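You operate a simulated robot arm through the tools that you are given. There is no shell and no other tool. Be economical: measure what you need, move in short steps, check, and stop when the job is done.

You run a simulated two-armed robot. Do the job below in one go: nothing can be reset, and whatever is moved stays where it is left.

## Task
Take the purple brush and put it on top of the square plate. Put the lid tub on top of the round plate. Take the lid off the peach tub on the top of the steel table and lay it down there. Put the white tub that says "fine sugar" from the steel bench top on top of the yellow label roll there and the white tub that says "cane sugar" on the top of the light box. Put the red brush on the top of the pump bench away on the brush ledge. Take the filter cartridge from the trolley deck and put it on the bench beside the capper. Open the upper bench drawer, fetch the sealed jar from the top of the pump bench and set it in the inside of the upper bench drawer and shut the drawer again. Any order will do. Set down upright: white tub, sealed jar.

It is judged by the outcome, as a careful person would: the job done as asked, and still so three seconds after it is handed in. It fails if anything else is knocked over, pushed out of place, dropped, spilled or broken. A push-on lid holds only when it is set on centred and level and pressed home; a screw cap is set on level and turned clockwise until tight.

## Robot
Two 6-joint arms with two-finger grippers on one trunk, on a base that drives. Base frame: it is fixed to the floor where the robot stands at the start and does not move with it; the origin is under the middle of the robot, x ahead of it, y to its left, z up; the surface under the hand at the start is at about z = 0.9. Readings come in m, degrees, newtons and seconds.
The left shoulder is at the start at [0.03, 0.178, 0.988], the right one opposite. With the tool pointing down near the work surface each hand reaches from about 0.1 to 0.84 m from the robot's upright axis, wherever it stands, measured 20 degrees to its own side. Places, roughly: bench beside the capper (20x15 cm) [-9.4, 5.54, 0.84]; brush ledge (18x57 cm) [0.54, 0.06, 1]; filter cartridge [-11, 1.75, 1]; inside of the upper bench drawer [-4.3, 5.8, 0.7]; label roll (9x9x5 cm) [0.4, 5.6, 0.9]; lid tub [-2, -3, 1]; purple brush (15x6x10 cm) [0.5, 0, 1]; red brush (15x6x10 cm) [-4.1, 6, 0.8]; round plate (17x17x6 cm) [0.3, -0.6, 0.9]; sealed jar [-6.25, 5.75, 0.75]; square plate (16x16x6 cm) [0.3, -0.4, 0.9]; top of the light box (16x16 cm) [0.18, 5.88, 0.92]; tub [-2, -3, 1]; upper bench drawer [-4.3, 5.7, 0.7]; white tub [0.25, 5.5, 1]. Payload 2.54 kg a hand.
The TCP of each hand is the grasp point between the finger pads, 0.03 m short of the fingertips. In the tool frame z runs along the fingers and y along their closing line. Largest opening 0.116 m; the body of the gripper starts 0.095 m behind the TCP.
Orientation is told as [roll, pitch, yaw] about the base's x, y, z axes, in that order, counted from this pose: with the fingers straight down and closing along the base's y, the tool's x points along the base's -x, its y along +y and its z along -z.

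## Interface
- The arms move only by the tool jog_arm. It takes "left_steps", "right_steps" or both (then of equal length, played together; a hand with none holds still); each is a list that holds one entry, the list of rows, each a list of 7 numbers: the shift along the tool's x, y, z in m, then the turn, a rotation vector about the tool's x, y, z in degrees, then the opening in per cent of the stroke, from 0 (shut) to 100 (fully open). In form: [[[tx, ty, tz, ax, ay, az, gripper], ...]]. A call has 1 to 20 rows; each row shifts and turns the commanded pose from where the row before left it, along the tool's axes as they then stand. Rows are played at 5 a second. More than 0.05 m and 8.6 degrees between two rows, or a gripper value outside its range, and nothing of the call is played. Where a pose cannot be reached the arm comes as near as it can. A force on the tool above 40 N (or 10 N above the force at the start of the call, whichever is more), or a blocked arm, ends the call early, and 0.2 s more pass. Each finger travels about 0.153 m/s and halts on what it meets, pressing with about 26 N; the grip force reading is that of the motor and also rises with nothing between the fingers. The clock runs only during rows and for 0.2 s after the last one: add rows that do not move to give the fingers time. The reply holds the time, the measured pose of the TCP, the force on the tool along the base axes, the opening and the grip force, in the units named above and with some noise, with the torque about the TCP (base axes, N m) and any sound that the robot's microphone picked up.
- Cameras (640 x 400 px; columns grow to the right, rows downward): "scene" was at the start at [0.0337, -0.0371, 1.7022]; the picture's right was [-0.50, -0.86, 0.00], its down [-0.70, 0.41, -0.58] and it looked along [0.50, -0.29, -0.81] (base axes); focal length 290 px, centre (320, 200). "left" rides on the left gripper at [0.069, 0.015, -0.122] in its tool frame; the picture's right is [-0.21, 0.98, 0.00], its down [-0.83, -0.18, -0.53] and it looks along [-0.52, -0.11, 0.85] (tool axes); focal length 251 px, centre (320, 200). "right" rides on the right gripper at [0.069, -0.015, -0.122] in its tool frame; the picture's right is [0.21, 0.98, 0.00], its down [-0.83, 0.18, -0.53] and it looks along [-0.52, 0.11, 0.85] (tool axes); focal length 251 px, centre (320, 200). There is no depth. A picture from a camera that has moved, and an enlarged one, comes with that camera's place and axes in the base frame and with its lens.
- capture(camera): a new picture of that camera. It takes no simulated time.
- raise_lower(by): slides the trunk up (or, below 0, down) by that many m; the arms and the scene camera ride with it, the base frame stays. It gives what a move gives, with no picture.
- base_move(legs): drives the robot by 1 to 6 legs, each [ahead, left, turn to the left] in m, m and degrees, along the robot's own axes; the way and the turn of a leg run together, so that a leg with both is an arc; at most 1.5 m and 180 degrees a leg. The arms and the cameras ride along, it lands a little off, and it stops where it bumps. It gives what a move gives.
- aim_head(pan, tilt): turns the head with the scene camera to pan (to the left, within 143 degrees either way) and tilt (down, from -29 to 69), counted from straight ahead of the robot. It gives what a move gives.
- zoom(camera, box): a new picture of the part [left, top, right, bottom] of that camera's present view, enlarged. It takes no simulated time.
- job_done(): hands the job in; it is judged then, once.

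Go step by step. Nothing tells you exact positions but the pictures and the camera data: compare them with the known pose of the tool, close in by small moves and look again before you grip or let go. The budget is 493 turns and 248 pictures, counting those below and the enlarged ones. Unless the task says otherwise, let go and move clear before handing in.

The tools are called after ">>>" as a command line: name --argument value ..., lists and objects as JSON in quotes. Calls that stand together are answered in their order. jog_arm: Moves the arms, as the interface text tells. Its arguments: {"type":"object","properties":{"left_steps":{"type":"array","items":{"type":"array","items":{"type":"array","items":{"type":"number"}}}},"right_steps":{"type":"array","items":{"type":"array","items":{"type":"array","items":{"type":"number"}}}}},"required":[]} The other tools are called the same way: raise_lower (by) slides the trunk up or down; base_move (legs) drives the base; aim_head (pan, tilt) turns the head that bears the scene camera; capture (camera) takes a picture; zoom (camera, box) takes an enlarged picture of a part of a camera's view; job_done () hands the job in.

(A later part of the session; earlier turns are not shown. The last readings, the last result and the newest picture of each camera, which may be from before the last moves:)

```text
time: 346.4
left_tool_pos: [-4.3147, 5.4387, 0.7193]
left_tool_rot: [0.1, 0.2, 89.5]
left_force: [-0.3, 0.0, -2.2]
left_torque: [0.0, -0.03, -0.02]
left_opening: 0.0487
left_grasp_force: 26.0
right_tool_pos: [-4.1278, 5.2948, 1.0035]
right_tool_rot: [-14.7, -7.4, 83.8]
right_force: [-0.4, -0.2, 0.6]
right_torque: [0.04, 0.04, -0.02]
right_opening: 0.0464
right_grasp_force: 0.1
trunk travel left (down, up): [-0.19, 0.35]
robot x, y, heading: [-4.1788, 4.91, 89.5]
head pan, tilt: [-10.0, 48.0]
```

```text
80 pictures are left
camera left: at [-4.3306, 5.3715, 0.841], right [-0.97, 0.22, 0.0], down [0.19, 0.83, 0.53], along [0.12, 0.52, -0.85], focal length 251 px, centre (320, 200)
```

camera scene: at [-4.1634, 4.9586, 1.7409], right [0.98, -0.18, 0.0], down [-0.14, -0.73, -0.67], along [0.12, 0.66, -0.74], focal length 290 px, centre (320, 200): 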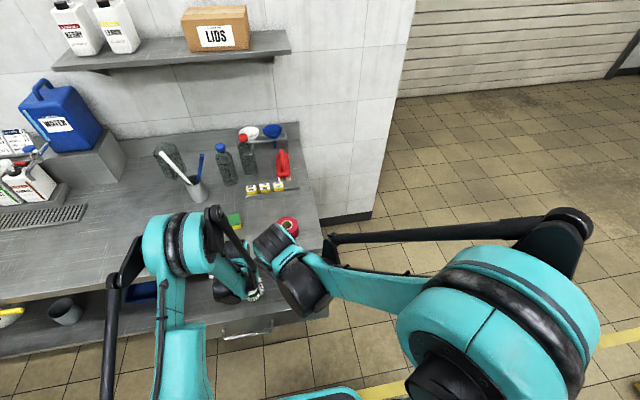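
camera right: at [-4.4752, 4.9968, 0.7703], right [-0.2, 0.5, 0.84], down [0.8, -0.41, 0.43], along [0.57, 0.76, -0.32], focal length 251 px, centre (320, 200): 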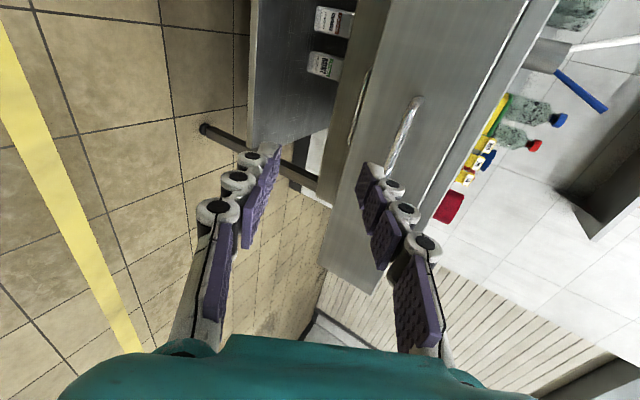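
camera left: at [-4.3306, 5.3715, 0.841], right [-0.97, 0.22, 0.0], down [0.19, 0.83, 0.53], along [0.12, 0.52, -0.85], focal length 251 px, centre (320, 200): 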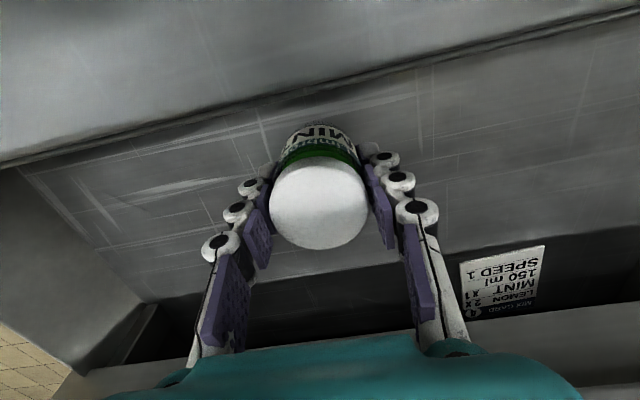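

>>> raise_lower --by -0.01

>>> raise_lower --by -0.007

```text
time: 347.0
left_tool_pos: [-4.315, 5.4393, 0.7088]
left_tool_rot: [0.2, 0.3, 89.5]
left_force: [1.0, -0.2, -1.9]
left_torque: [0.03, -0.03, -0.02]
left_opening: 0.0487
left_grasp_force: 25.6
right_tool_pos: [-4.1276, 5.2944, 0.9931]
right_tool_rot: [-14.7, -7.5, 83.8]
right_force: [-0.9, 0.3, 0.2]
right_torque: [0.01, -0.01, -0.03]
right_opening: 0.0464
right_grasp_force: 0.0
trunk travel left (down, up): [-0.18, 0.36]
robot x, y, heading: [-4.1775, 4.9131, 89.5]
head pan, tilt: [-10.0, 48.0]
```

```text
time: 347.6
left_tool_pos: [-4.3148, 5.4385, 0.703]
left_tool_rot: [0.1, 0.3, 89.6]
left_force: [-2.4, -1.0, 23.2]
left_torque: [-0.02, 0.07, 0.04]
left_opening: 0.0492
left_grasp_force: 26.7
right_tool_pos: [-4.1278, 5.2922, 0.9866]
right_tool_rot: [-14.6, -7.5, 83.9]
right_force: [0.3, 1.0, 0.7]
right_torque: [-0.01, 0.01, 0.0]
right_opening: 0.0462
right_grasp_force: 0.1
trunk travel left (down, up): [-0.173, 0.367]
robot x, y, heading: [-4.1793, 4.9118, 89.2]
head pan, tilt: [-10.0, 48.0]
```

Jar touches the drawer floor. I release and rise straight up with the trunk.

>>> jog_arm --left_steps '[[[0, 0, -0.002, 0, 0, 0, 45], [0, 0, 0, 0, 0, 0, 52], [0, 0, 0, 0, 0, 0, 60], [0, 0, 0, 0, 0, 0, 65], [0, 0, 0, 0, 0, 0, 65]]]'

>>> raise_lower --by 0.22

>>> capture --camera "left"

```text
time: 348.8
left_tool_pos: [-4.3146, 5.4398, 0.7037]
left_tool_rot: [0.1, 0.3, 89.6]
left_force: [0.2, -0.2, 0.7]
left_torque: [-0.04, 0.01, 0.05]
left_opening: 0.0751
left_grasp_force: 0.1
right_tool_pos: [-4.1269, 5.2947, 0.9868]
right_tool_rot: [-14.7, -7.5, 83.8]
right_force: [-1.0, 0.7, -0.4]
right_torque: [0.0, 0.05, -0.01]
right_opening: 0.0465
right_grasp_force: 0.0
trunk travel left (down, up): [-0.173, 0.367]
robot x, y, heading: [-4.1746, 4.914, 89.4]
head pan, tilt: [-10.0, 48.0]
```

```text
time: 351.1
left_tool_pos: [-4.3146, 5.4395, 0.9231]
left_tool_rot: [0.1, 0.4, 89.7]
left_force: [0.1, 0.9, 0.6]
left_torque: [0.03, -0.02, -0.03]
left_opening: 0.0754
left_grasp_force: 0.1
right_tool_pos: [-4.1275, 5.2939, 1.2063]
right_tool_rot: [-14.7, -7.4, 83.8]
right_force: [-0.3, 0.9, -0.4]
right_torque: [0.01, -0.01, 0.0]
right_opening: 0.0464
right_grasp_force: 0.0
trunk travel left (down, up): [-0.393, 0.147]
robot x, y, heading: [-4.1757, 4.9113, 89.3]
head pan, tilt: [-10.0, 48.0]
```

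```text
79 pictures are left
camera left: at [-4.3303, 5.3718, 1.0457], right [-0.97, 0.22, 0.0], down [0.19, 0.83, 0.53], along [0.12, 0.52, -0.85], focal length 251 px, centre (320, 200)
```

left: 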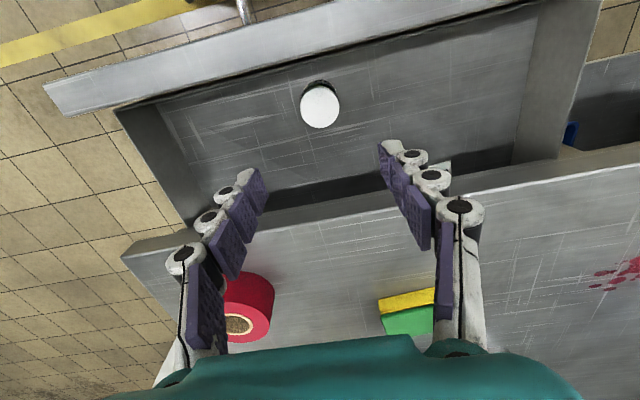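

The jar stands upright in the drawer. I back off, bring the closed left hand down in front of the handle bar, and push it shut slowly.

>>> jog_arm --left_steps '[[[0.04, 0.01, 0, 0, 0, 0, 50], [0.04, 0.01, 0, 0, 0, 0, 30], [0.04, 0.01, -0.015, 0, 0, 0, 10], [0.04, 0.015, -0.015, 0, 0, 0, 0], [0.04, 0, -0.015, 0, 0, 0, 0]]]'

>>> base_move --legs '[[-0.16, 0, 0.6]]'

>>> raise_lower --by -0.235

>>> capture --camera "left"

>>> capture --camera "scene"

```text
time: 352.3
left_tool_pos: [-4.3564, 5.3548, 1.0429]
left_tool_rot: [0.3, 0.3, 89.5]
left_force: [-0.5, 0.1, 0.8]
left_torque: [0.06, 0.0, -0.01]
left_opening: 0.0003
left_grasp_force: 25.9
left hand out of reach, approached as far as the arm can: row 1, 2, 3, 4, 5
right_tool_pos: [-4.127, 5.2921, 1.2055]
right_tool_rot: [-14.7, -7.5, 83.8]
right_force: [0.2, -1.3, -0.6]
right_torque: [0.07, 0.04, 0.02]
right_opening: 0.0466
right_grasp_force: 0.0
trunk travel left (down, up): [-0.393, 0.147]
robot x, y, heading: [-4.1827, 4.9078, 89.1]
head pan, tilt: [-10.0, 48.0]
```

```text
time: 353.7
left_tool_pos: [-4.3625, 5.1942, 1.0413]
left_tool_rot: [0.2, 0.5, 90.2]
left_force: [-0.3, 0.6, -1.1]
left_torque: [0.04, 0.04, 0.03]
left_opening: 0.0001
left_grasp_force: 26.4
right_tool_pos: [-4.1323, 5.1329, 1.206]
right_tool_rot: [-14.7, -7.5, 84.5]
right_force: [0.6, 0.6, 0.6]
right_torque: [0.01, 0.0, 0.0]
right_opening: 0.0463
right_grasp_force: 0.0
trunk travel left (down, up): [-0.393, 0.147]
robot x, y, heading: [-4.1779, 4.7495, 90.0]
head pan, tilt: [-10.0, 48.0]
```

```text
time: 356.2
left_tool_pos: [-4.3608, 5.193, 0.8058]
left_tool_rot: [0.0, 0.4, 90.2]
left_force: [0.0, -0.2, 0.3]
left_torque: [-0.01, 0.01, 0.02]
left_opening: 0.0
left_grasp_force: 26.1
right_tool_pos: [-4.1326, 5.1329, 0.9714]
right_tool_rot: [-14.7, -7.4, 84.6]
right_force: [-0.6, 0.8, 0.0]
right_torque: [-0.01, 0.01, -0.03]
right_opening: 0.0463
right_grasp_force: 0.0
trunk travel left (down, up): [-0.158, 0.382]
robot x, y, heading: [-4.1736, 4.7508, 90.0]
head pan, tilt: [-10.0, 48.0]
```

```text
78 pictures are left
camera left: at [-4.3762, 5.1252, 0.9284], right [-0.98, 0.21, 0.0], down [0.18, 0.83, 0.53], along [0.11, 0.52, -0.85], focal length 251 px, centre (320, 200)
```

left: 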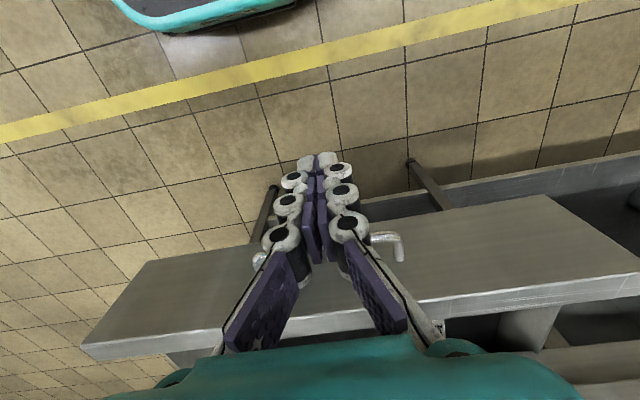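

```text
77 pictures are left
camera scene: at [-4.1646, 4.7962, 1.669], right [0.98, -0.17, 0.0], down [-0.13, -0.73, -0.67], along [0.12, 0.66, -0.74], focal length 290 px, centre (320, 200)
```

scene: 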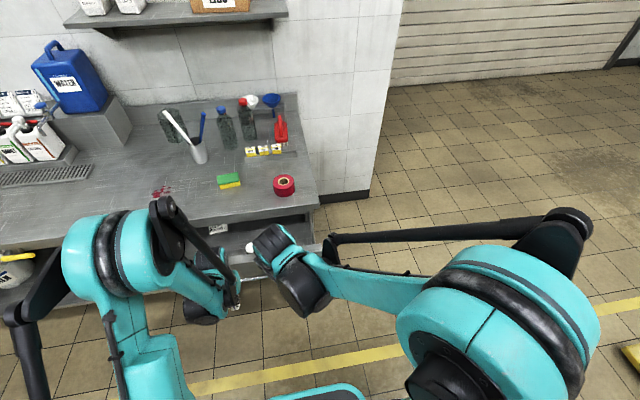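

>>> raise_lower --by -0.075

>>> jog_arm --left_steps '[[[-0.03, 0, 0, 0, 0, 0, 0], [-0.03, 0, 0, 0, 0, 0, 0], [-0.02, 0, 0, 0, 0, 0, 0], [-0.01, 0, 0, 0, 0, 0, 0], [-0.01, 0, 0, 0, 0, 0, 0]]]'

>>> capture --camera "left"

```text
time: 357.3
left_tool_pos: [-4.3622, 5.1921, 0.7307]
left_tool_rot: [0.1, 0.5, 90.1]
left_force: [-0.1, -0.3, 0.2]
left_torque: [-0.01, 0.01, 0.0]
left_opening: 0.0
left_grasp_force: 26.2
right_tool_pos: [-4.1327, 5.1327, 0.8966]
right_tool_rot: [-14.6, -7.5, 84.5]
right_force: [0.4, -0.2, -0.4]
right_torque: [-0.04, -0.01, -0.01]
right_opening: 0.0463
right_grasp_force: 0.0
trunk travel left (down, up): [-0.083, 0.457]
robot x, y, heading: [-4.1825, 4.7474, 90.1]
head pan, tilt: [-10.0, 48.0]
```

```text
time: 358.5
left_tool_pos: [-4.3619, 5.2938, 0.7299]
left_tool_rot: [0.1, 0.4, 90.3]
left_force: [-0.9, -0.1, 0.3]
left_torque: [-0.01, -0.03, -0.01]
left_opening: 0.0
left_grasp_force: 25.8
right_tool_pos: [-4.1315, 5.1332, 0.8967]
right_tool_rot: [-14.7, -7.5, 84.5]
right_force: [-0.1, 0.4, -0.2]
right_torque: [0.0, -0.03, 0.01]
right_opening: 0.0462
right_grasp_force: 0.1
trunk travel left (down, up): [-0.083, 0.457]
robot x, y, heading: [-4.1805, 4.7506, 89.9]
head pan, tilt: [-10.0, 48.0]
```

```text
76 pictures are left
camera left: at [-4.3769, 5.2259, 0.8521], right [-0.98, 0.21, 0.0], down [0.18, 0.83, 0.53], along [0.11, 0.52, -0.85], focal length 251 px, centre (320, 200)
```

left: 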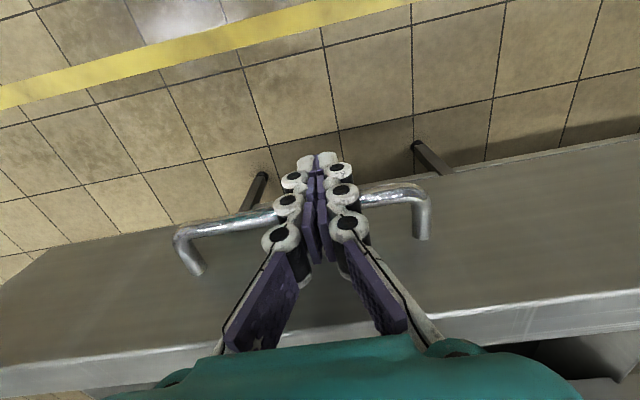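

>>> jog_arm --left_steps '[[[-0.005, 0, 0, 0, 0, 0, 0], [-0.008, 0, 0, 0, 0, 0, 0], [-0.01, 0, 0, 0, 0, 0, 0], [-0.012, 0, 0, 0, 0, 0, 0], [-0.012, 0, 0, 0, 0, 0, 0], [-0.012, 0, 0, 0, 0, 0, 0], [-0.012, 0, 0, 0, 0, 0, 0], [-0.012, 0, 0, 0, 0, 0, 0], [-0.012, 0, 0, 0, 0, 0, 0], [-0.012, 0, 0, 0, 0, 0, 0], [-0.012, 0, 0, 0, 0, 0, 0], [-0.01, 0, 0, 0, 0, 0, 0]]]'

>>> capture --camera "left"

```text
time: 361.1
left_tool_pos: [-4.3613, 5.4228, 0.7292]
left_tool_rot: [0.1, 0.4, 90.1]
left_force: [0.1, -0.6, -0.4]
left_torque: [0.01, -0.02, 0.03]
left_opening: 0.0
left_grasp_force: 26.1
right_tool_pos: [-4.1319, 5.1326, 0.8965]
right_tool_rot: [-14.6, -7.5, 84.5]
right_force: [0.5, 0.0, -0.5]
right_torque: [0.01, 0.01, -0.02]
right_opening: 0.0463
right_grasp_force: 0.1
trunk travel left (down, up): [-0.083, 0.457]
robot x, y, heading: [-4.1805, 4.7503, 90.0]
head pan, tilt: [-10.0, 48.0]
```

```text
75 pictures are left
camera left: at [-4.3772, 5.3542, 0.852], right [-0.98, 0.21, 0.0], down [0.18, 0.83, 0.53], along [0.11, 0.52, -0.85], focal length 251 px, centre (320, 200)
```

left: 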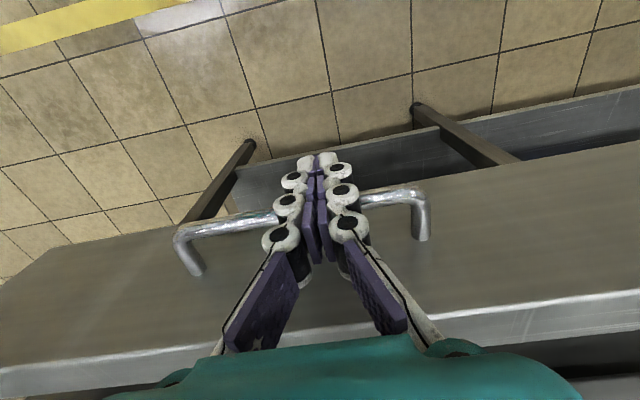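

It closes smoothly. I continue until it meets resistance.

>>> jog_arm --left_steps '[[[-0.008, 0, 0, 0, 0, 0, 0], [-0.01, 0, 0, 0, 0, 0, 0], [-0.012, 0, 0, 0, 0, 0, 0], [-0.012, 0, 0, 0, 0, 0, 0], [-0.012, 0, 0, 0, 0, 0, 0], [-0.012, 0, 0, 0, 0, 0, 0], [-0.01, 0, 0, 0, 0, 0, 0], [-0.008, 0, 0, 0, 0, 0, 0], [-0.005, 0, 0, 0, 0, 0, 0], [-0.005, 0, 0, 0, 0, 0, 0]]]'

>>> capture --camera "left"

```text
time: 363.2
left_tool_pos: [-4.3618, 5.5066, 0.7286]
left_tool_rot: [0.1, 1.2, 90.3]
left_force: [1.2, -12.8, 0.8]
left_torque: [-0.1, 0.04, -0.03]
left_opening: 0.0059
left_grasp_force: 28.2
right_tool_pos: [-4.1323, 5.1303, 0.8971]
right_tool_rot: [-14.6, -7.5, 84.4]
right_force: [0.0, 0.1, -0.3]
right_torque: [-0.04, 0.01, -0.02]
right_opening: 0.0463
right_grasp_force: 0.0
trunk travel left (down, up): [-0.083, 0.457]
robot x, y, heading: [-4.1812, 4.7461, 89.9]
head pan, tilt: [-10.0, 48.0]
stopped in row 10 (left hand): the force on the tool passed its limit at 48 N (the readings are from after the stop); the commanded pose is now the measured one
```

```text
74 pictures are left
camera left: at [-4.3776, 5.441, 0.8516], right [-0.98, 0.21, 0.0], down [0.18, 0.84, 0.52], along [0.11, 0.5, -0.86], focal length 251 px, centre (320, 200)
```

left: 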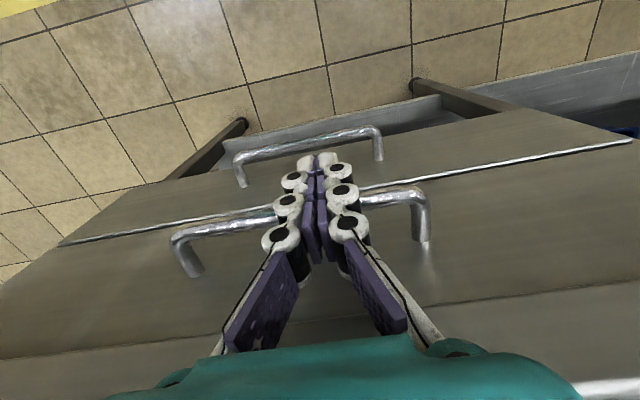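

>>> jog_arm --left_steps '[[[0.03, 0, 0, 0, 0, 0, 0], [0.04, 0, 0, 0, 0, 0, 0], [0.04, 0, 0, 0, 0, 0, 0], [0.04, 0, 0, 0, 0, 0, 20]]]'

>>> base_move --legs '[[-0.25, 0, 0]]'

>>> raise_lower --by 0.3

>>> capture --camera "scene"

```text
time: 364.2
left_tool_pos: [-4.3631, 5.358, 0.729]
left_tool_rot: [0.1, 0.9, 90.2]
left_force: [0.2, 0.0, 0.6]
left_torque: [0.02, -0.02, 0.03]
left_opening: 0.0233
left_grasp_force: 0.0
right_tool_pos: [-4.1336, 5.132, 0.8969]
right_tool_rot: [-14.6, -7.4, 84.5]
right_force: [0.2, 0.3, -0.2]
right_torque: [0.03, 0.01, 0.0]
right_opening: 0.0465
right_grasp_force: 0.0
trunk travel left (down, up): [-0.083, 0.457]
robot x, y, heading: [-4.1781, 4.7454, 90.3]
head pan, tilt: [-10.0, 48.0]
```

```text
time: 366.0
left_tool_pos: [-4.3661, 5.1066, 0.7291]
left_tool_rot: [0.2, 1.0, 90.5]
left_force: [0.0, 0.2, -0.3]
left_torque: [0.03, 0.01, 0.03]
left_opening: 0.0234
left_grasp_force: 0.0
right_tool_pos: [-4.1333, 4.8813, 0.8968]
right_tool_rot: [-14.7, -7.4, 84.8]
right_force: [-0.4, -0.9, 0.4]
right_torque: [0.05, 0.03, 0.0]
right_opening: 0.0464
right_grasp_force: 0.1
trunk travel left (down, up): [-0.083, 0.457]
robot x, y, heading: [-4.1809, 4.4987, 90.5]
head pan, tilt: [-10.0, 48.0]
```

```text
time: 369.0
left_tool_pos: [-4.3667, 5.108, 1.0283]
left_tool_rot: [0.1, 1.1, 90.5]
left_force: [-0.1, 0.5, 0.1]
left_torque: [0.01, -0.03, 0.02]
left_opening: 0.0231
left_grasp_force: 0.0
right_tool_pos: [-4.1333, 4.8827, 1.1959]
right_tool_rot: [-14.8, -7.5, 84.8]
right_force: [-0.5, -0.4, 0.1]
right_torque: [-0.04, 0.03, 0.0]
right_opening: 0.0463
right_grasp_force: 0.2
trunk travel left (down, up): [-0.383, 0.157]
robot x, y, heading: [-4.1763, 4.5011, 90.5]
head pan, tilt: [-10.0, 48.0]
```

```text
73 pictures are left
camera scene: at [-4.1642, 4.5453, 1.8938], right [0.99, -0.17, 0.0], down [-0.12, -0.73, -0.67], along [0.11, 0.66, -0.74], focal length 290 px, centre (320, 200)
```

scene: 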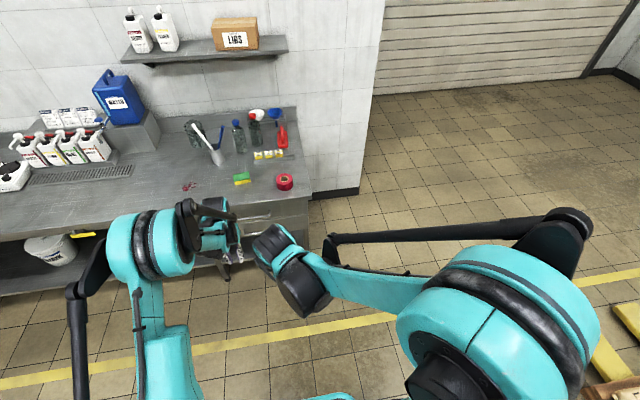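

>>> zoom --camera "scene" --box '[170, 100, 330, 260]'

```text
2.50 times, centred on (250, 180) of scene
camera zoom: at [-4.1642, 4.5453, 1.8938], right [0.99, -0.17, 0.0], down [-0.12, -0.73, -0.67], along [0.11, 0.66, -0.74], focal length 725 px, centre (495, 250)
```

zoom: 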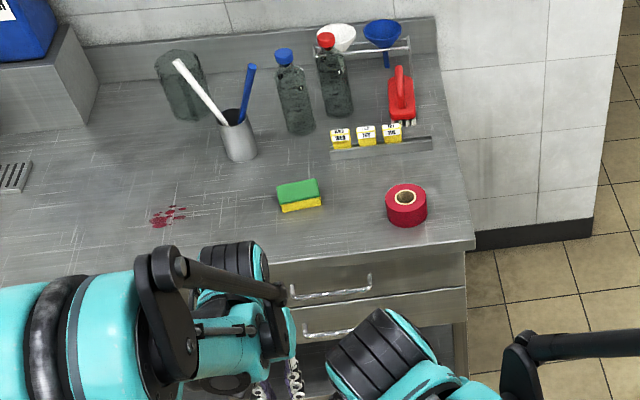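

The drawer is flush shut. Next the red brush at about (-4.157,5.985); it's best reached from the bench's east end, so I level the right hand and drive there facing west.

>>> jog_arm --right_steps '[[[0, 0, 0, -7.3, 3.7, 0, 60], [0, 0, 0, -7.3, 3.7, 0, 60], [0.0, 0, 0, 0, 0, 0, 60]]]'

>>> base_move --legs '[[0.3, -0.68, 0], [0, 0, 89.5], [0, -0.95, 0]]'

>>> aim_head --pan -8 --tilt 48

>>> capture --camera "scene"

```text
time: 369.8
left_tool_pos: [-4.3659, 5.1063, 1.0286]
left_tool_rot: [0.1, 1.1, 90.5]
left_force: [0.1, 1.4, 0.7]
left_torque: [-0.03, 0.0, -0.02]
left_opening: 0.0232
left_grasp_force: 0.1
right_tool_pos: [-4.1338, 4.8818, 1.1974]
right_tool_rot: [-14.8, -7.4, 84.8]
right_force: [-0.5, 0.2, 0.6]
right_torque: [-0.01, 0.0, 0.0]
right_opening: 0.0695
right_grasp_force: 0.0
right hand out of reach, approached as far as the arm can: row 1, 2
trunk travel left (down, up): [-0.383, 0.157]
robot x, y, heading: [-4.1789, 4.4964, 90.2]
head pan, tilt: [-10.0, 48.0]
```

```text
time: 382.2
left_tool_pos: [-4.1094, 5.5859, 1.0292]
left_tool_rot: [0.1, 1.0, 179.9]
left_force: [-0.5, -0.2, -0.4]
left_torque: [-0.06, 0.01, 0.0]
left_opening: 0.0233
left_grasp_force: 0.0
right_tool_pos: [-3.8813, 5.8156, 1.197]
right_tool_rot: [-14.6, -7.4, 174.0]
right_force: [0.4, 0.6, 0.0]
right_torque: [-0.03, -0.01, -0.01]
right_opening: 0.0694
right_grasp_force: 0.1
trunk travel left (down, up): [-0.383, 0.157]
robot x, y, heading: [-3.4983, 5.7669, 179.6]
head pan, tilt: [-10.0, 48.0]
```

```text
time: 382.9
left_tool_pos: [-4.1093, 5.586, 1.0291]
left_tool_rot: [0.0, 1.0, 179.8]
left_force: [-0.3, 0.3, 0.5]
left_torque: [-0.02, -0.01, -0.02]
left_opening: 0.0234
left_grasp_force: 0.1
right_tool_pos: [-3.8793, 5.8165, 1.1964]
right_tool_rot: [-14.7, -7.4, 174.0]
right_force: [0.5, 0.2, 0.9]
right_torque: [-0.05, -0.02, 0.02]
right_opening: 0.0695
right_grasp_force: 0.1
trunk travel left (down, up): [-0.383, 0.157]
robot x, y, heading: [-3.4971, 5.767, 179.6]
head pan, tilt: [-8.0, 48.0]
```

```text
71 pictures are left
camera scene: at [-3.5449, 5.7773, 1.8939], right [0.15, 0.99, 0.0], down [0.74, -0.11, -0.67], along [-0.66, 0.1, -0.74], focal length 290 px, centre (320, 200)
```

scene: 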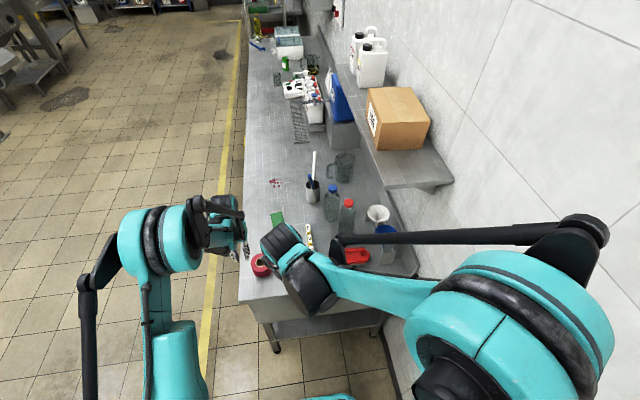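

>>> jog_arm --right_steps '[[[-0.03, -0.03, 0, 0, 0, 0, 60], [-0.03, -0.03, 0, 0, 0, 0, 60], [-0.03, -0.03, 0, 0, 0, 0, 60], [-0.03, -0.03, 0, 0, 0, 0, 60], [0, 0, 0, -7.3, 3.7, 0, 60], [0, 0, 0, -7.3, 3.7, 0, 60], [0, 0, 0, 0, 0, 8.4, 60], [0, 0, 0, 0, 0, 8.4, 60], [0, 0, 0, 0, 0, 8.4, 60], [0, 0, 0, 0, 0, 8.4, 60], [0, 0, 0, 0, 0, 8.4, 60], [0, 0, 0, 0, 0, 8.4, 60], [0, 0, 0, 0, 0, 8.4, 60], [0, 0, 0, 0, 0, 8.4, 60], [0, 0, 0, 0, 0, 8.4, 60], [0, 0, 0, 0, 0, 8.4, 60]]]' --left_steps '[[[0.03, 0, -0.01, 0, 0, 0, 20], [0.03, 0, -0.01, 0, 0, 0, 20], [0.03, 0, -0.01, 0, 0, 0, 20], [0.03, 0, -0.01, 0, 0, 0, 20], [0.03, 0, -0.01, 0, 0, 0, 20], [0.03, 0, -0.01, 0, 0, 0, 20], [0, 0, 0, 0, 0, 0, 20], [0, 0, 0, 0, 0, 0, 20], [0, 0, 0, 0, 0, 0, 20], [0, 0, 0, 0, 0, 0, 20], [0, 0, 0, 0, 0, 0, 20], [0, 0, 0, 0, 0, 0, 20], [0, 0, 0, 0, 0, 0, 20], [0, 0, 0, 0, 0, 0, 20], [0, 0, 0, 0, 0, 0, 20], [0, 0, 0, 0, 0, 0, 20]]]'

>>> capture --camera "right"

>>> capture --camera "scene"

```text
time: 386.3
left_tool_pos: [-3.9316, 5.5866, 1.0917]
left_tool_rot: [0.1, 1.1, 179.7]
left_force: [-0.5, 0.7, -0.5]
left_torque: [-0.02, -0.02, 0.0]
left_opening: 0.0234
left_grasp_force: 0.1
right_tool_pos: [-3.9828, 5.9436, 1.2399]
right_tool_rot: [6.1, -15.3, 88.0]
right_force: [0.2, -0.6, 0.4]
right_torque: [0.0, 0.01, -0.02]
right_opening: 0.0695
right_grasp_force: 0.1
right hand out of reach, approached as far as the arm can: row 5, 6
trunk travel left (down, up): [-0.383, 0.157]
robot x, y, heading: [-3.498, 5.7647, 179.6]
head pan, tilt: [-8.0, 48.0]
```

```text
70 pictures are left
camera right: at [-3.9602, 5.8446, 1.3378], right [-0.98, -0.2, 0.04], down [-0.1, 0.66, 0.75], along [-0.18, 0.73, -0.66], focal length 251 px, centre (320, 200)
```

right: 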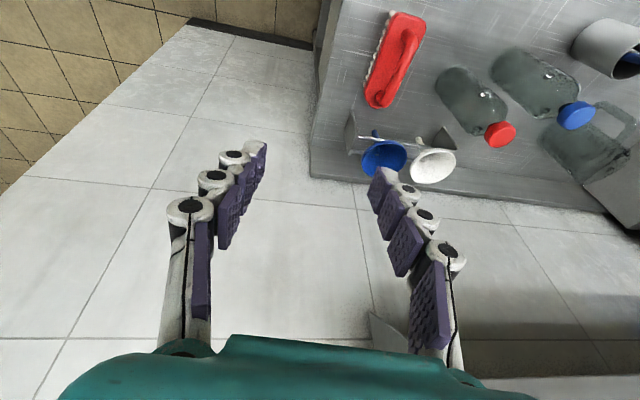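

```text
69 pictures are left
camera scene: at [-3.5448, 5.777, 1.8939], right [0.15, 0.99, 0.0], down [0.74, -0.11, -0.67], along [-0.66, 0.1, -0.74], focal length 290 px, centre (320, 200)
```

scene: 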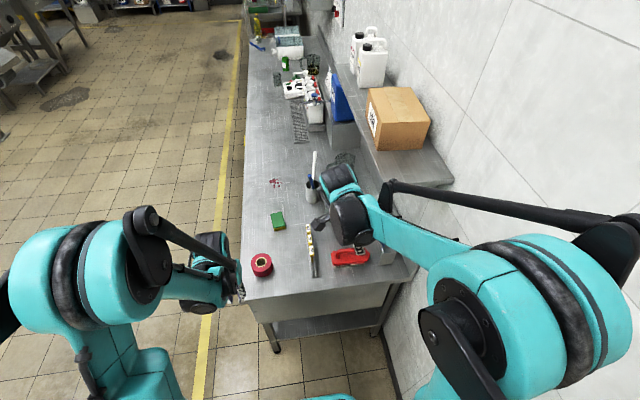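

>>> jog_arm --right_steps '[[[0, 0.03, 0, 3, 7.7, 0, 65], [0, 0.03, 0, 3, 7.6, 0, 65], [-0.01, 0.03, 0, 0, 0, 0, 65], [-0.01, 0.03, 0, 0, 0, 0, 65], [-0.01, 0.03, 0.03, 0, 0, 0, 65], [-0.01, 0.01, 0.04, 0, 0, 0, 65], [0, 0, 0.04, 0, 0, 0, 65], [0, 0, 0.04, 0, 0, 0, 65]]]'

>>> capture --camera "right"

```text
time: 388.1
left_tool_pos: [-3.9334, 5.587, 1.0906]
left_tool_rot: [0.1, 1.0, 179.8]
left_force: [-0.8, 0.3, 0.1]
left_torque: [-0.01, -0.04, 0.0]
left_opening: 0.0231
left_grasp_force: 0.1
right_tool_pos: [-4.1485, 6.0211, 1.1195]
right_tool_rot: [2.8, -16.1, 88.6]
right_force: [-0.4, 0.3, -0.8]
right_torque: [-0.01, -0.03, 0.03]
right_opening: 0.0752
right_grasp_force: 0.0
right hand out of reach, approached as far as the arm can: row 1, 2
trunk travel left (down, up): [-0.383, 0.157]
robot x, y, heading: [-3.4967, 5.7635, 179.6]
head pan, tilt: [-8.0, 48.0]
```

```text
68 pictures are left
camera right: at [-4.1318, 5.9215, 1.2152], right [-0.98, -0.19, -0.02], down [-0.14, 0.65, 0.75], along [-0.13, 0.74, -0.66], focal length 251 px, centre (320, 200)
```

right: 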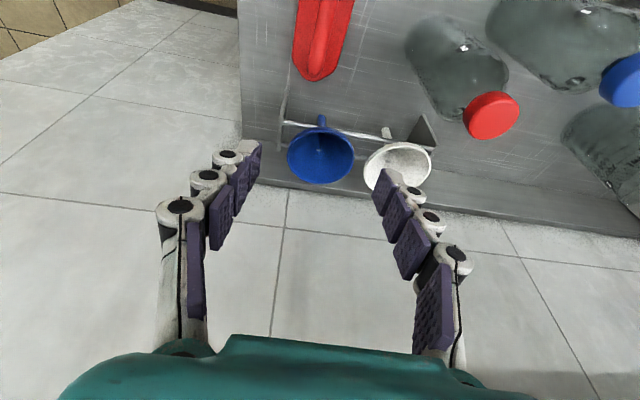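

>>> jog_arm --right_steps '[[[0.02, 0, -0.02, 0, 0, 0, 65], [0.02, 0, -0.02, 0, 0, 0, 65], [0, 0, 0, 0, 5, 0, 65], [0, 0, 0, 0, 5, 0, 65], [0, 0, 0, 2, 5, 0, 65]]]'

```text
time: 389.3
left_tool_pos: [-3.9323, 5.5876, 1.0922]
left_tool_rot: [0.1, 1.2, 179.7]
left_force: [0.0, 0.0, 0.0]
left_torque: [0.03, 0.01, 0.0]
left_opening: 0.0234
left_grasp_force: 0.0
right_tool_pos: [-4.149, 5.9721, 1.1454]
right_tool_rot: [1.2, -16.1, 88.6]
right_force: [0.3, 1.1, -0.4]
right_torque: [0.03, -0.02, 0.01]
right_opening: 0.0752
right_grasp_force: 0.1
right hand out of reach, approached as far as the arm can: row 3, 4, 5
trunk travel left (down, up): [-0.383, 0.157]
robot x, y, heading: [-3.4945, 5.7652, 180.0]
head pan, tilt: [-8.0, 48.0]
```

The right wrist is stuck against a joint limit from its earlier turn, so I'll use the healthy left hand. I retract the right hand and reposition the robot diagonally (facing north-west).

>>> jog_arm --right_steps '[[[0, 0, -0.04, 0, 0, 0, 65], [0, -0.04, -0.03, 0, 0, 0, 65], [0.01, -0.045, 0, 0, 0, 0, 65], [0.01, -0.045, 0, 0, 0, 0, 65], [0.01, -0.045, 0, 0, 0, 0, 65], [0.01, -0.045, 0, 0, 0, 0, 65], [0, -0.045, 0, 0, 0, 0, 65]]]'

>>> base_move --legs '[[-0.05, 0.1, 0], [0, 0, -44.5]]'

>>> aim_head --pan 0 --tilt 48

>>> capture --camera "scene"

```text
time: 390.9
left_tool_pos: [-3.9295, 5.5861, 1.0926]
left_tool_rot: [0.0, 0.9, 179.8]
left_force: [0.7, 0.2, 0.2]
left_torque: [-0.02, 0.03, 0.01]
left_opening: 0.0235
left_grasp_force: 0.0
right_tool_pos: [-3.877, 5.9064, 1.1958]
right_tool_rot: [1.5, -16.5, 88.5]
right_force: [0.3, -0.2, -0.2]
right_torque: [-0.01, 0.0, 0.03]
right_opening: 0.0754
right_grasp_force: 0.1
trunk travel left (down, up): [-0.383, 0.157]
robot x, y, heading: [-3.496, 5.7653, 179.5]
head pan, tilt: [-8.0, 48.0]
```

```text
time: 394.1
left_tool_pos: [-3.8844, 5.8456, 1.0917]
left_tool_rot: [0.0, 1.2, 135.0]
left_force: [-1.2, 1.1, -0.3]
left_torque: [0.01, 0.03, -0.02]
left_opening: 0.0234
left_grasp_force: 0.1
right_tool_pos: [-3.6217, 6.0344, 1.1952]
right_tool_rot: [1.3, -16.5, 43.8]
right_force: [-0.1, 0.0, 0.0]
right_torque: [0.01, 0.03, 0.01]
right_opening: 0.0754
right_grasp_force: 0.0
trunk travel left (down, up): [-0.383, 0.157]
robot x, y, heading: [-3.4489, 5.6681, 135.1]
head pan, tilt: [-8.0, 48.0]
```

```text
time: 394.8
left_tool_pos: [-3.8823, 5.8455, 1.0919]
left_tool_rot: [0.1, 1.2, 135.0]
left_force: [-0.3, -0.8, -0.1]
left_torque: [0.0, 0.02, 0.0]
left_opening: 0.0235
left_grasp_force: 0.1
right_tool_pos: [-3.6221, 6.0362, 1.1952]
right_tool_rot: [1.4, -16.6, 43.7]
right_force: [-0.3, 0.3, -0.6]
right_torque: [0.0, -0.02, -0.01]
right_opening: 0.0752
right_grasp_force: 0.0
trunk travel left (down, up): [-0.383, 0.157]
robot x, y, heading: [-3.4497, 5.6671, 134.8]
head pan, tilt: [0.0, 48.0]
```

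```text
67 pictures are left
camera scene: at [-3.4822, 5.7007, 1.8939], right [0.71, 0.7, 0.0], down [0.52, -0.53, -0.67], along [-0.47, 0.48, -0.74], focal length 290 px, centre (320, 200)
```

scene: 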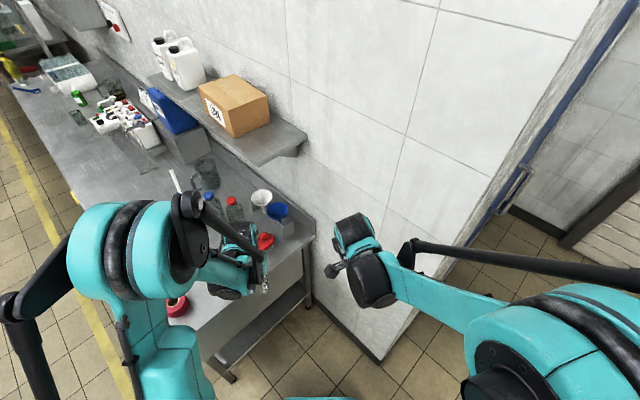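

>>> jog_arm --left_steps '[[[0, 0, -0.04, 0, 0, 0, 50], [-0.0405, 0.0122, -0.02, 0, 0, 0, 65], [-0.0405, 0.0122, 0, 0, 0, 0, 65], [-0.0405, 0.0122, 0, 0, 0, 0, 65], [-0.0405, 0.0122, 0, 0, 0, 0, 65], [-0.0405, 0.0122, 0, 0, 0, 0, 65], [-0.0405, 0.0122, 0, 0, 0, 0, 65], [-0.0405, 0.0122, 0, 0, 0, 0, 65], [0, 0, 0, 0, 0, 7.6, 65], [0, 0, 0, 0, 0, 7.6, 65], [0, 0, 0, 0, 0, 7.6, 65], [0, 0, 0, 0, 0, 7.6, 65], [0, 0, 0, 0, 0, 7.6, 65], [0, 0, 0, 0, 0, 7.0, 65]]]'

>>> capture --camera "left"

```text
time: 397.8
left_tool_pos: [-4.1446, 5.9861, 1.1467]
left_tool_rot: [-0.7, 0.7, 89.9]
left_force: [0.3, 0.5, -0.3]
left_torque: [0.01, 0.01, 0.02]
left_opening: 0.0755
left_grasp_force: 0.0
right_tool_pos: [-3.6219, 6.0357, 1.1953]
right_tool_rot: [1.4, -16.6, 43.7]
right_force: [0.3, 0.4, -0.1]
right_torque: [0.01, 0.01, -0.01]
right_opening: 0.0755
right_grasp_force: 0.1
trunk travel left (down, up): [-0.383, 0.157]
robot x, y, heading: [-3.4496, 5.6668, 134.8]
head pan, tilt: [0.0, 48.0]
```

```text
66 pictures are left
camera left: at [-4.1616, 5.9189, 1.27], right [-0.98, 0.22, -0.01], down [0.18, 0.83, 0.52], along [0.13, 0.51, -0.85], focal length 251 px, centre (320, 200)
```

left: 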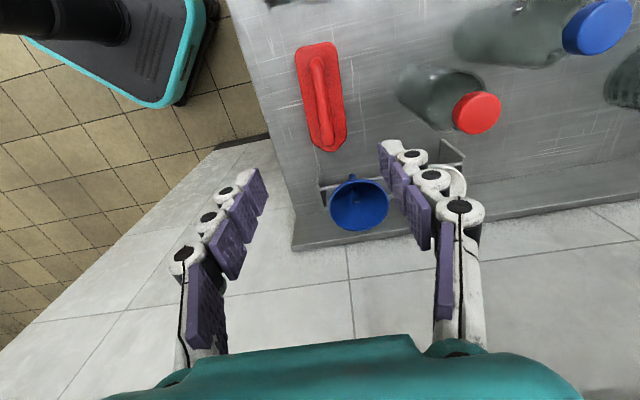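

Brush well aligned. I lower over it.

>>> jog_arm --left_steps '[[[0, -0.003, 0.04, -0.7, -0.7, 0, 68], [0, 0, 0.045, 0, 0, 0, 68], [0, 0, 0.045, 0, 0, 0, 68], [0, 0, 0.045, 0, 0, 0, 68], [0, 0, 0.04, 0, 0, 0, 68]]]'

>>> capture --camera "left"

```text
time: 399.0
left_tool_pos: [-4.1437, 5.9882, 0.9297]
left_tool_rot: [0.1, 0.1, 90.0]
left_force: [-0.3, -0.2, 0.0]
left_torque: [0.0, 0.0, -0.01]
left_opening: 0.0789
left_grasp_force: 0.2
right_tool_pos: [-3.6229, 6.0357, 1.1953]
right_tool_rot: [1.2, -16.6, 43.7]
right_force: [-0.1, 0.7, 0.2]
right_torque: [-0.02, -0.02, 0.02]
right_opening: 0.0752
right_grasp_force: 0.1
trunk travel left (down, up): [-0.383, 0.157]
robot x, y, heading: [-3.4482, 5.6663, 134.8]
head pan, tilt: [0.0, 48.0]
```

```text
65 pictures are left
camera left: at [-4.158, 5.9189, 1.0524], right [-0.98, 0.21, 0.0], down [0.18, 0.83, 0.53], along [0.12, 0.52, -0.85], focal length 251 px, centre (320, 200)
```

left: 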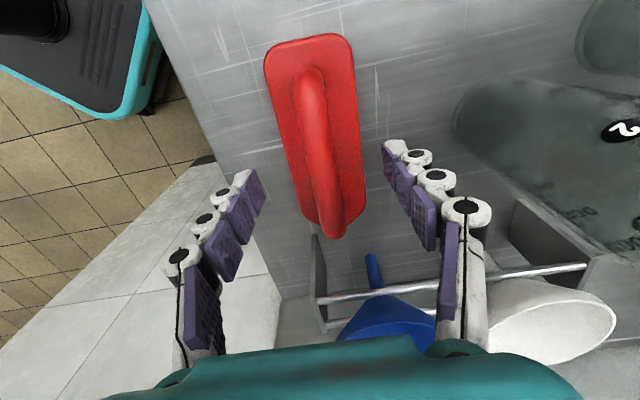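

>>> jog_arm --left_steps '[[[0, 0, 0.035, 0, 0, 4, 68], [0, 0, 0.02, 0, 0, 0, 68], [0, 0, 0.01, 0, 0, 0, 68], [0, 0, 0, 0, 0, 0, 68]]]'

>>> capture --camera "left"

```text
time: 400.0
left_tool_pos: [-4.1263, 5.973, 0.8875]
left_tool_rot: [0.0, -0.1, 86.0]
left_force: [0.7, 0.8, -0.4]
left_torque: [-0.03, 0.0, 0.01]
left_opening: 0.0789
left_grasp_force: 0.0
left hand out of reach, approached as far as the arm can: row 1, 2, 3
right_tool_pos: [-3.6217, 6.0352, 1.1962]
right_tool_rot: [1.3, -16.6, 43.7]
right_force: [0.3, -1.0, 0.5]
right_torque: [0.01, 0.0, 0.01]
right_opening: 0.0752
right_grasp_force: 0.1
trunk travel left (down, up): [-0.383, 0.157]
robot x, y, heading: [-3.4486, 5.6642, 134.8]
head pan, tilt: [0.0, 48.0]
```

```text
64 pictures are left
camera left: at [-4.1465, 5.9063, 1.0092], right [-0.96, 0.28, 0.0], down [0.24, 0.81, 0.53], along [0.15, 0.51, -0.85], focal length 251 px, centre (320, 200)
```

left: 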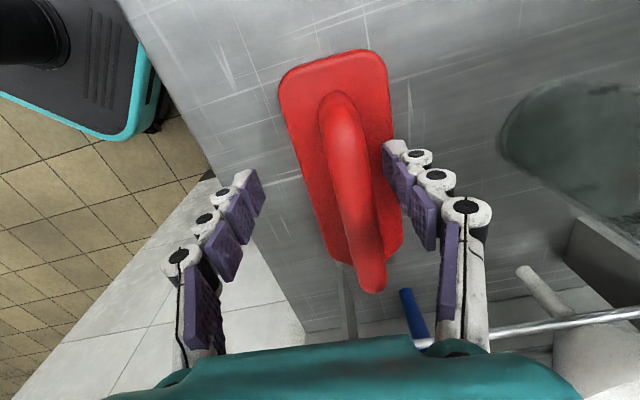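

>>> jog_arm --left_steps '[[[-0.006, 0.01, -0.045, 0, 0, 0, 68], [-0.007, 0.009, -0.045, 0, 0, 0, 68], [0, 0, -0.04, 0, 0, 0, 68]]]'

>>> raise_lower --by -0.13

>>> capture --camera "left"

```text
time: 400.8
left_tool_pos: [-4.1431, 5.9884, 1.0208]
left_tool_rot: [0.0, 0.1, 86.0]
left_force: [0.1, 0.1, -0.9]
left_torque: [0.02, 0.04, -0.02]
left_opening: 0.0789
left_grasp_force: 0.2
right_tool_pos: [-3.622, 6.0347, 1.1967]
right_tool_rot: [1.4, -16.4, 43.8]
right_force: [0.6, 0.2, 0.5]
right_torque: [0.05, 0.05, 0.02]
right_opening: 0.0755
right_grasp_force: 0.0
trunk travel left (down, up): [-0.383, 0.157]
robot x, y, heading: [-3.4494, 5.6652, 134.9]
head pan, tilt: [0.0, 48.0]
```

```text
time: 402.4
left_tool_pos: [-4.1438, 5.9884, 0.8911]
left_tool_rot: [0.0, 0.0, 86.0]
left_force: [0.2, 1.3, -0.1]
left_torque: [0.02, 0.0, 0.0]
left_opening: 0.079
left_grasp_force: 0.0
right_tool_pos: [-3.6225, 6.0351, 1.0656]
right_tool_rot: [1.3, -16.6, 43.7]
right_force: [-1.1, -0.7, 0.1]
right_torque: [0.03, 0.01, -0.01]
right_opening: 0.0754
right_grasp_force: 0.1
trunk travel left (down, up): [-0.253, 0.287]
robot x, y, heading: [-3.4496, 5.6685, 134.9]
head pan, tilt: [0.0, 48.0]
```

```text
63 pictures are left
camera left: at [-4.1635, 5.9215, 1.0124], right [-0.96, 0.28, 0.0], down [0.24, 0.81, 0.53], along [0.15, 0.51, -0.85], focal length 251 px, centre (320, 200)
```

left: 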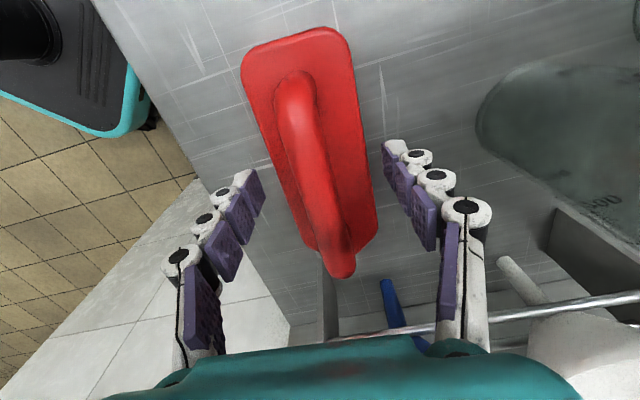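

>>> jog_arm --left_steps '[[[0, 0, 0.02, 0, 0, 0, 68], [0, 0, 0.012, 0, 0, 0, 68], [0, 0, 0, 0, 0, 0, 60], [0, 0, 0, 0, 0, 0, 52], [0, 0, 0, 0, 0, 0, 40], [0, 0, 0, 0, 0, 0, 30], [0, 0, 0, 0, 0, 0, 30]]]'

>>> capture --camera "left"

```text
time: 404.0
left_tool_pos: [-4.1453, 5.9889, 0.8577]
left_tool_rot: [0.1, 0.1, 86.1]
left_force: [0.1, -0.4, 0.4]
left_torque: [0.03, -0.03, 0.05]
left_opening: 0.0596
left_grasp_force: 26.0
right_tool_pos: [-3.6214, 6.0357, 1.066]
right_tool_rot: [1.3, -16.6, 43.6]
right_force: [-0.6, -0.3, 0.6]
right_torque: [0.0, 0.01, 0.0]
right_opening: 0.0755
right_grasp_force: 0.0
trunk travel left (down, up): [-0.253, 0.287]
robot x, y, heading: [-3.4458, 5.6654, 134.4]
head pan, tilt: [0.0, 48.0]
```

```text
62 pictures are left
camera left: at [-4.1641, 5.9217, 0.9798], right [-0.96, 0.28, 0.0], down [0.24, 0.81, 0.53], along [0.15, 0.51, -0.85], focal length 251 px, centre (320, 200)
```

left: 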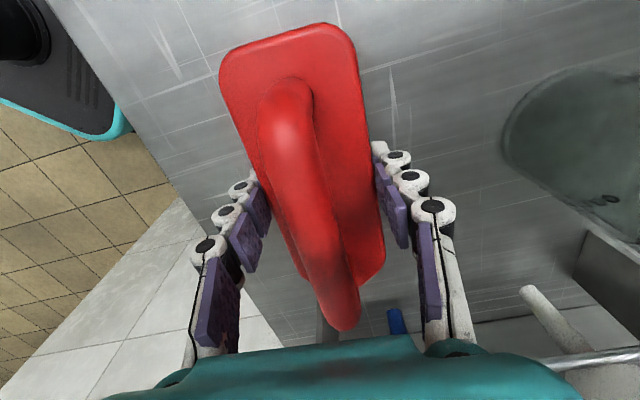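

Red brush gripped. I lift it with the trunk, back off and draw it in.

>>> raise_lower --by 0.25

>>> jog_arm --left_steps '[[[0.026, -0.03, 0, 0, 0, 0, 30], [0.026, -0.03, 0, 0, 0, 0, 30], [0.026, -0.03, 0, 0, 0, 0, 30], [0.026, -0.03, 0, 0, 0, 0, 30], [0.026, -0.03, 0, 0, 0, 0, 30], [0.026, -0.03, 0, 0, 0, 0, 30], [0, 0, 0, 0, 0, -8, 30], [0, 0, 0, 0, 0, -8, 30], [0, 0, 0, 0, 0, -8, 30], [0, 0, 0, 0, 0, -8, 30], [0, 0, 0, 0, 0, -8, 30], [0, 0, 0, 0, 0, -8, 30]]]'

>>> base_move --legs '[[-0.15, -0.15, -45]]'

>>> aim_head --pan -90 --tilt 30

>>> capture --camera "scene"

```text
time: 406.6
left_tool_pos: [-4.1449, 5.9895, 1.1074]
left_tool_rot: [0.0, 0.2, 86.0]
left_force: [0.0, -0.6, -2.1]
left_torque: [0.0, 0.02, -0.03]
left_opening: 0.0595
left_grasp_force: 26.0
right_tool_pos: [-3.6227, 6.0367, 1.3153]
right_tool_rot: [1.4, -16.6, 43.7]
right_force: [0.5, -0.4, 0.7]
right_torque: [0.0, 0.0, -0.01]
right_opening: 0.0754
right_grasp_force: 0.0
trunk travel left (down, up): [-0.503, 0.037]
robot x, y, heading: [-3.4502, 5.6663, 134.8]
head pan, tilt: [0.0, 48.0]
```

```text
time: 409.2
left_tool_pos: [-3.9762, 5.8213, 1.1092]
left_tool_rot: [0.1, 0.0, 134.0]
left_force: [-0.2, 0.2, -2.1]
left_torque: [0.02, 0.02, 0.03]
left_opening: 0.0592
left_grasp_force: 25.6
right_tool_pos: [-3.6214, 6.0348, 1.3156]
right_tool_rot: [1.4, -16.6, 43.8]
right_force: [0.0, 0.3, 0.1]
right_torque: [-0.02, -0.02, 0.02]
right_opening: 0.0753
right_grasp_force: 0.0
trunk travel left (down, up): [-0.503, 0.037]
robot x, y, heading: [-3.4501, 5.6708, 135.1]
head pan, tilt: [0.0, 48.0]
```

```text
time: 411.7
left_tool_pos: [-3.5194, 6.0689, 1.1087]
left_tool_rot: [0.1, 0.1, 88.5]
left_force: [-0.2, -0.9, -2.0]
left_torque: [-0.01, 0.01, 0.02]
left_opening: 0.0591
left_grasp_force: 26.4
right_tool_pos: [-3.1204, 5.9686, 1.3159]
right_tool_rot: [1.3, -16.6, -1.7]
right_force: [-0.3, -0.6, 0.7]
right_torque: [0.0, -0.03, 0.01]
right_opening: 0.0756
right_grasp_force: 0.0
trunk travel left (down, up): [-0.503, 0.037]
robot x, y, heading: [-3.2603, 5.584, 89.5]
head pan, tilt: [0.0, 48.0]
```

```text
time: 413.3
left_tool_pos: [-3.5202, 6.0699, 1.1085]
left_tool_rot: [0.1, 0.2, 88.6]
left_force: [0.4, -0.7, -1.7]
left_torque: [0.01, -0.04, 0.0]
left_opening: 0.0591
left_grasp_force: 25.9
right_tool_pos: [-3.1186, 5.9693, 1.3149]
right_tool_rot: [1.3, -16.5, -1.7]
right_force: [0.3, -0.8, 0.2]
right_torque: [-0.01, 0.01, -0.01]
right_opening: 0.0757
right_grasp_force: 0.0
trunk travel left (down, up): [-0.503, 0.037]
robot x, y, heading: [-3.2623, 5.5858, 89.5]
head pan, tilt: [-90.0, 30.0]
```

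```text
61 pictures are left
camera scene: at [-3.1692, 5.5544, 2.0407], right [-0.01, -1.0, 0.0], down [-0.5, 0.01, -0.87], along [0.87, -0.01, -0.5], focal length 290 px, centre (320, 200)
```

scene: 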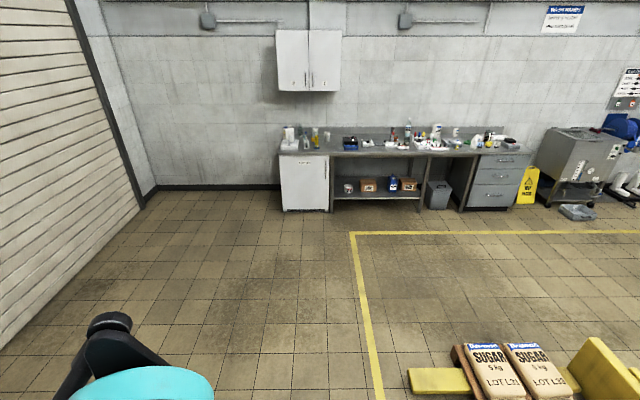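

>>> base_move --legs '[[0, -1.45, 0], [0, -0.75, 0], [-0.2, 0, -89.5], [0.25, -1.45, 0], [0, -1.4, 0]]'

>>> base_move --legs '[[0, -1.2, 0], [0.2, -0.4, 0]]'

>>> aim_head --pan 0 --tilt 35

>>> capture --camera "scene"

```text
time: 441.2
left_tool_pos: [-0.4799, 2.8815, 1.1086]
left_tool_rot: [0.1, 0.1, -1.6]
left_force: [0.1, -0.8, -1.0]
left_torque: [0.0, 0.0, 0.0]
left_opening: 0.059
left_grasp_force: 26.0
right_tool_pos: [-0.5833, 2.479, 1.3159]
right_tool_rot: [1.3, -16.6, -91.9]
right_force: [-0.5, 0.5, 0.7]
right_torque: [-0.01, -0.01, -0.05]
right_opening: 0.0754
right_grasp_force: 0.0
trunk travel left (down, up): [-0.503, 0.037]
robot x, y, heading: [-0.9714, 2.6206, -0.9]
head pan, tilt: [-90.0, 30.0]
```

```text
time: 449.7
left_tool_pos: [-0.3227, 1.2411, 1.1085]
left_tool_rot: [0.1, 0.1, -3.6]
left_force: [-1.4, 0.4, -2.7]
left_torque: [0.0, -0.03, 0.0]
left_opening: 0.0591
left_grasp_force: 26.1
right_tool_pos: [-0.4417, 0.8433, 1.3144]
right_tool_rot: [1.3, -16.5, -93.9]
right_force: [-0.7, -0.6, 0.3]
right_torque: [0.0, -0.01, -0.03]
right_opening: 0.0754
right_grasp_force: 0.1
trunk travel left (down, up): [-0.503, 0.037]
robot x, y, heading: [-0.8183, 1.0003, -3.1]
head pan, tilt: [-90.0, 30.0]
```

```text
time: 451.3
left_tool_pos: [-0.3244, 1.2397, 1.1081]
left_tool_rot: [0.2, 0.1, -3.7]
left_force: [-0.1, 0.4, -1.3]
left_torque: [0.02, 0.02, 0.03]
left_opening: 0.0593
left_grasp_force: 25.9
right_tool_pos: [-0.4403, 0.8438, 1.3156]
right_tool_rot: [1.3, -16.6, -93.8]
right_force: [0.7, 0.1, 0.0]
right_torque: [-0.02, 0.0, -0.02]
right_opening: 0.0753
right_grasp_force: 0.1
trunk travel left (down, up): [-0.503, 0.037]
robot x, y, heading: [-0.8183, 0.9971, -3.0]
head pan, tilt: [0.0, 35.0]
```

```text
60 pictures are left
camera scene: at [-0.7581, 0.9958, 2.0329], right [-0.05, -1.0, 0.0], down [-0.57, 0.03, -0.82], along [0.82, -0.04, -0.57], focal length 290 px, centre (320, 200)
```

scene: 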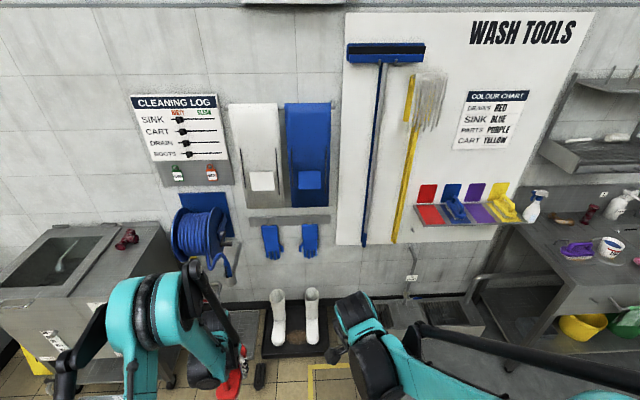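

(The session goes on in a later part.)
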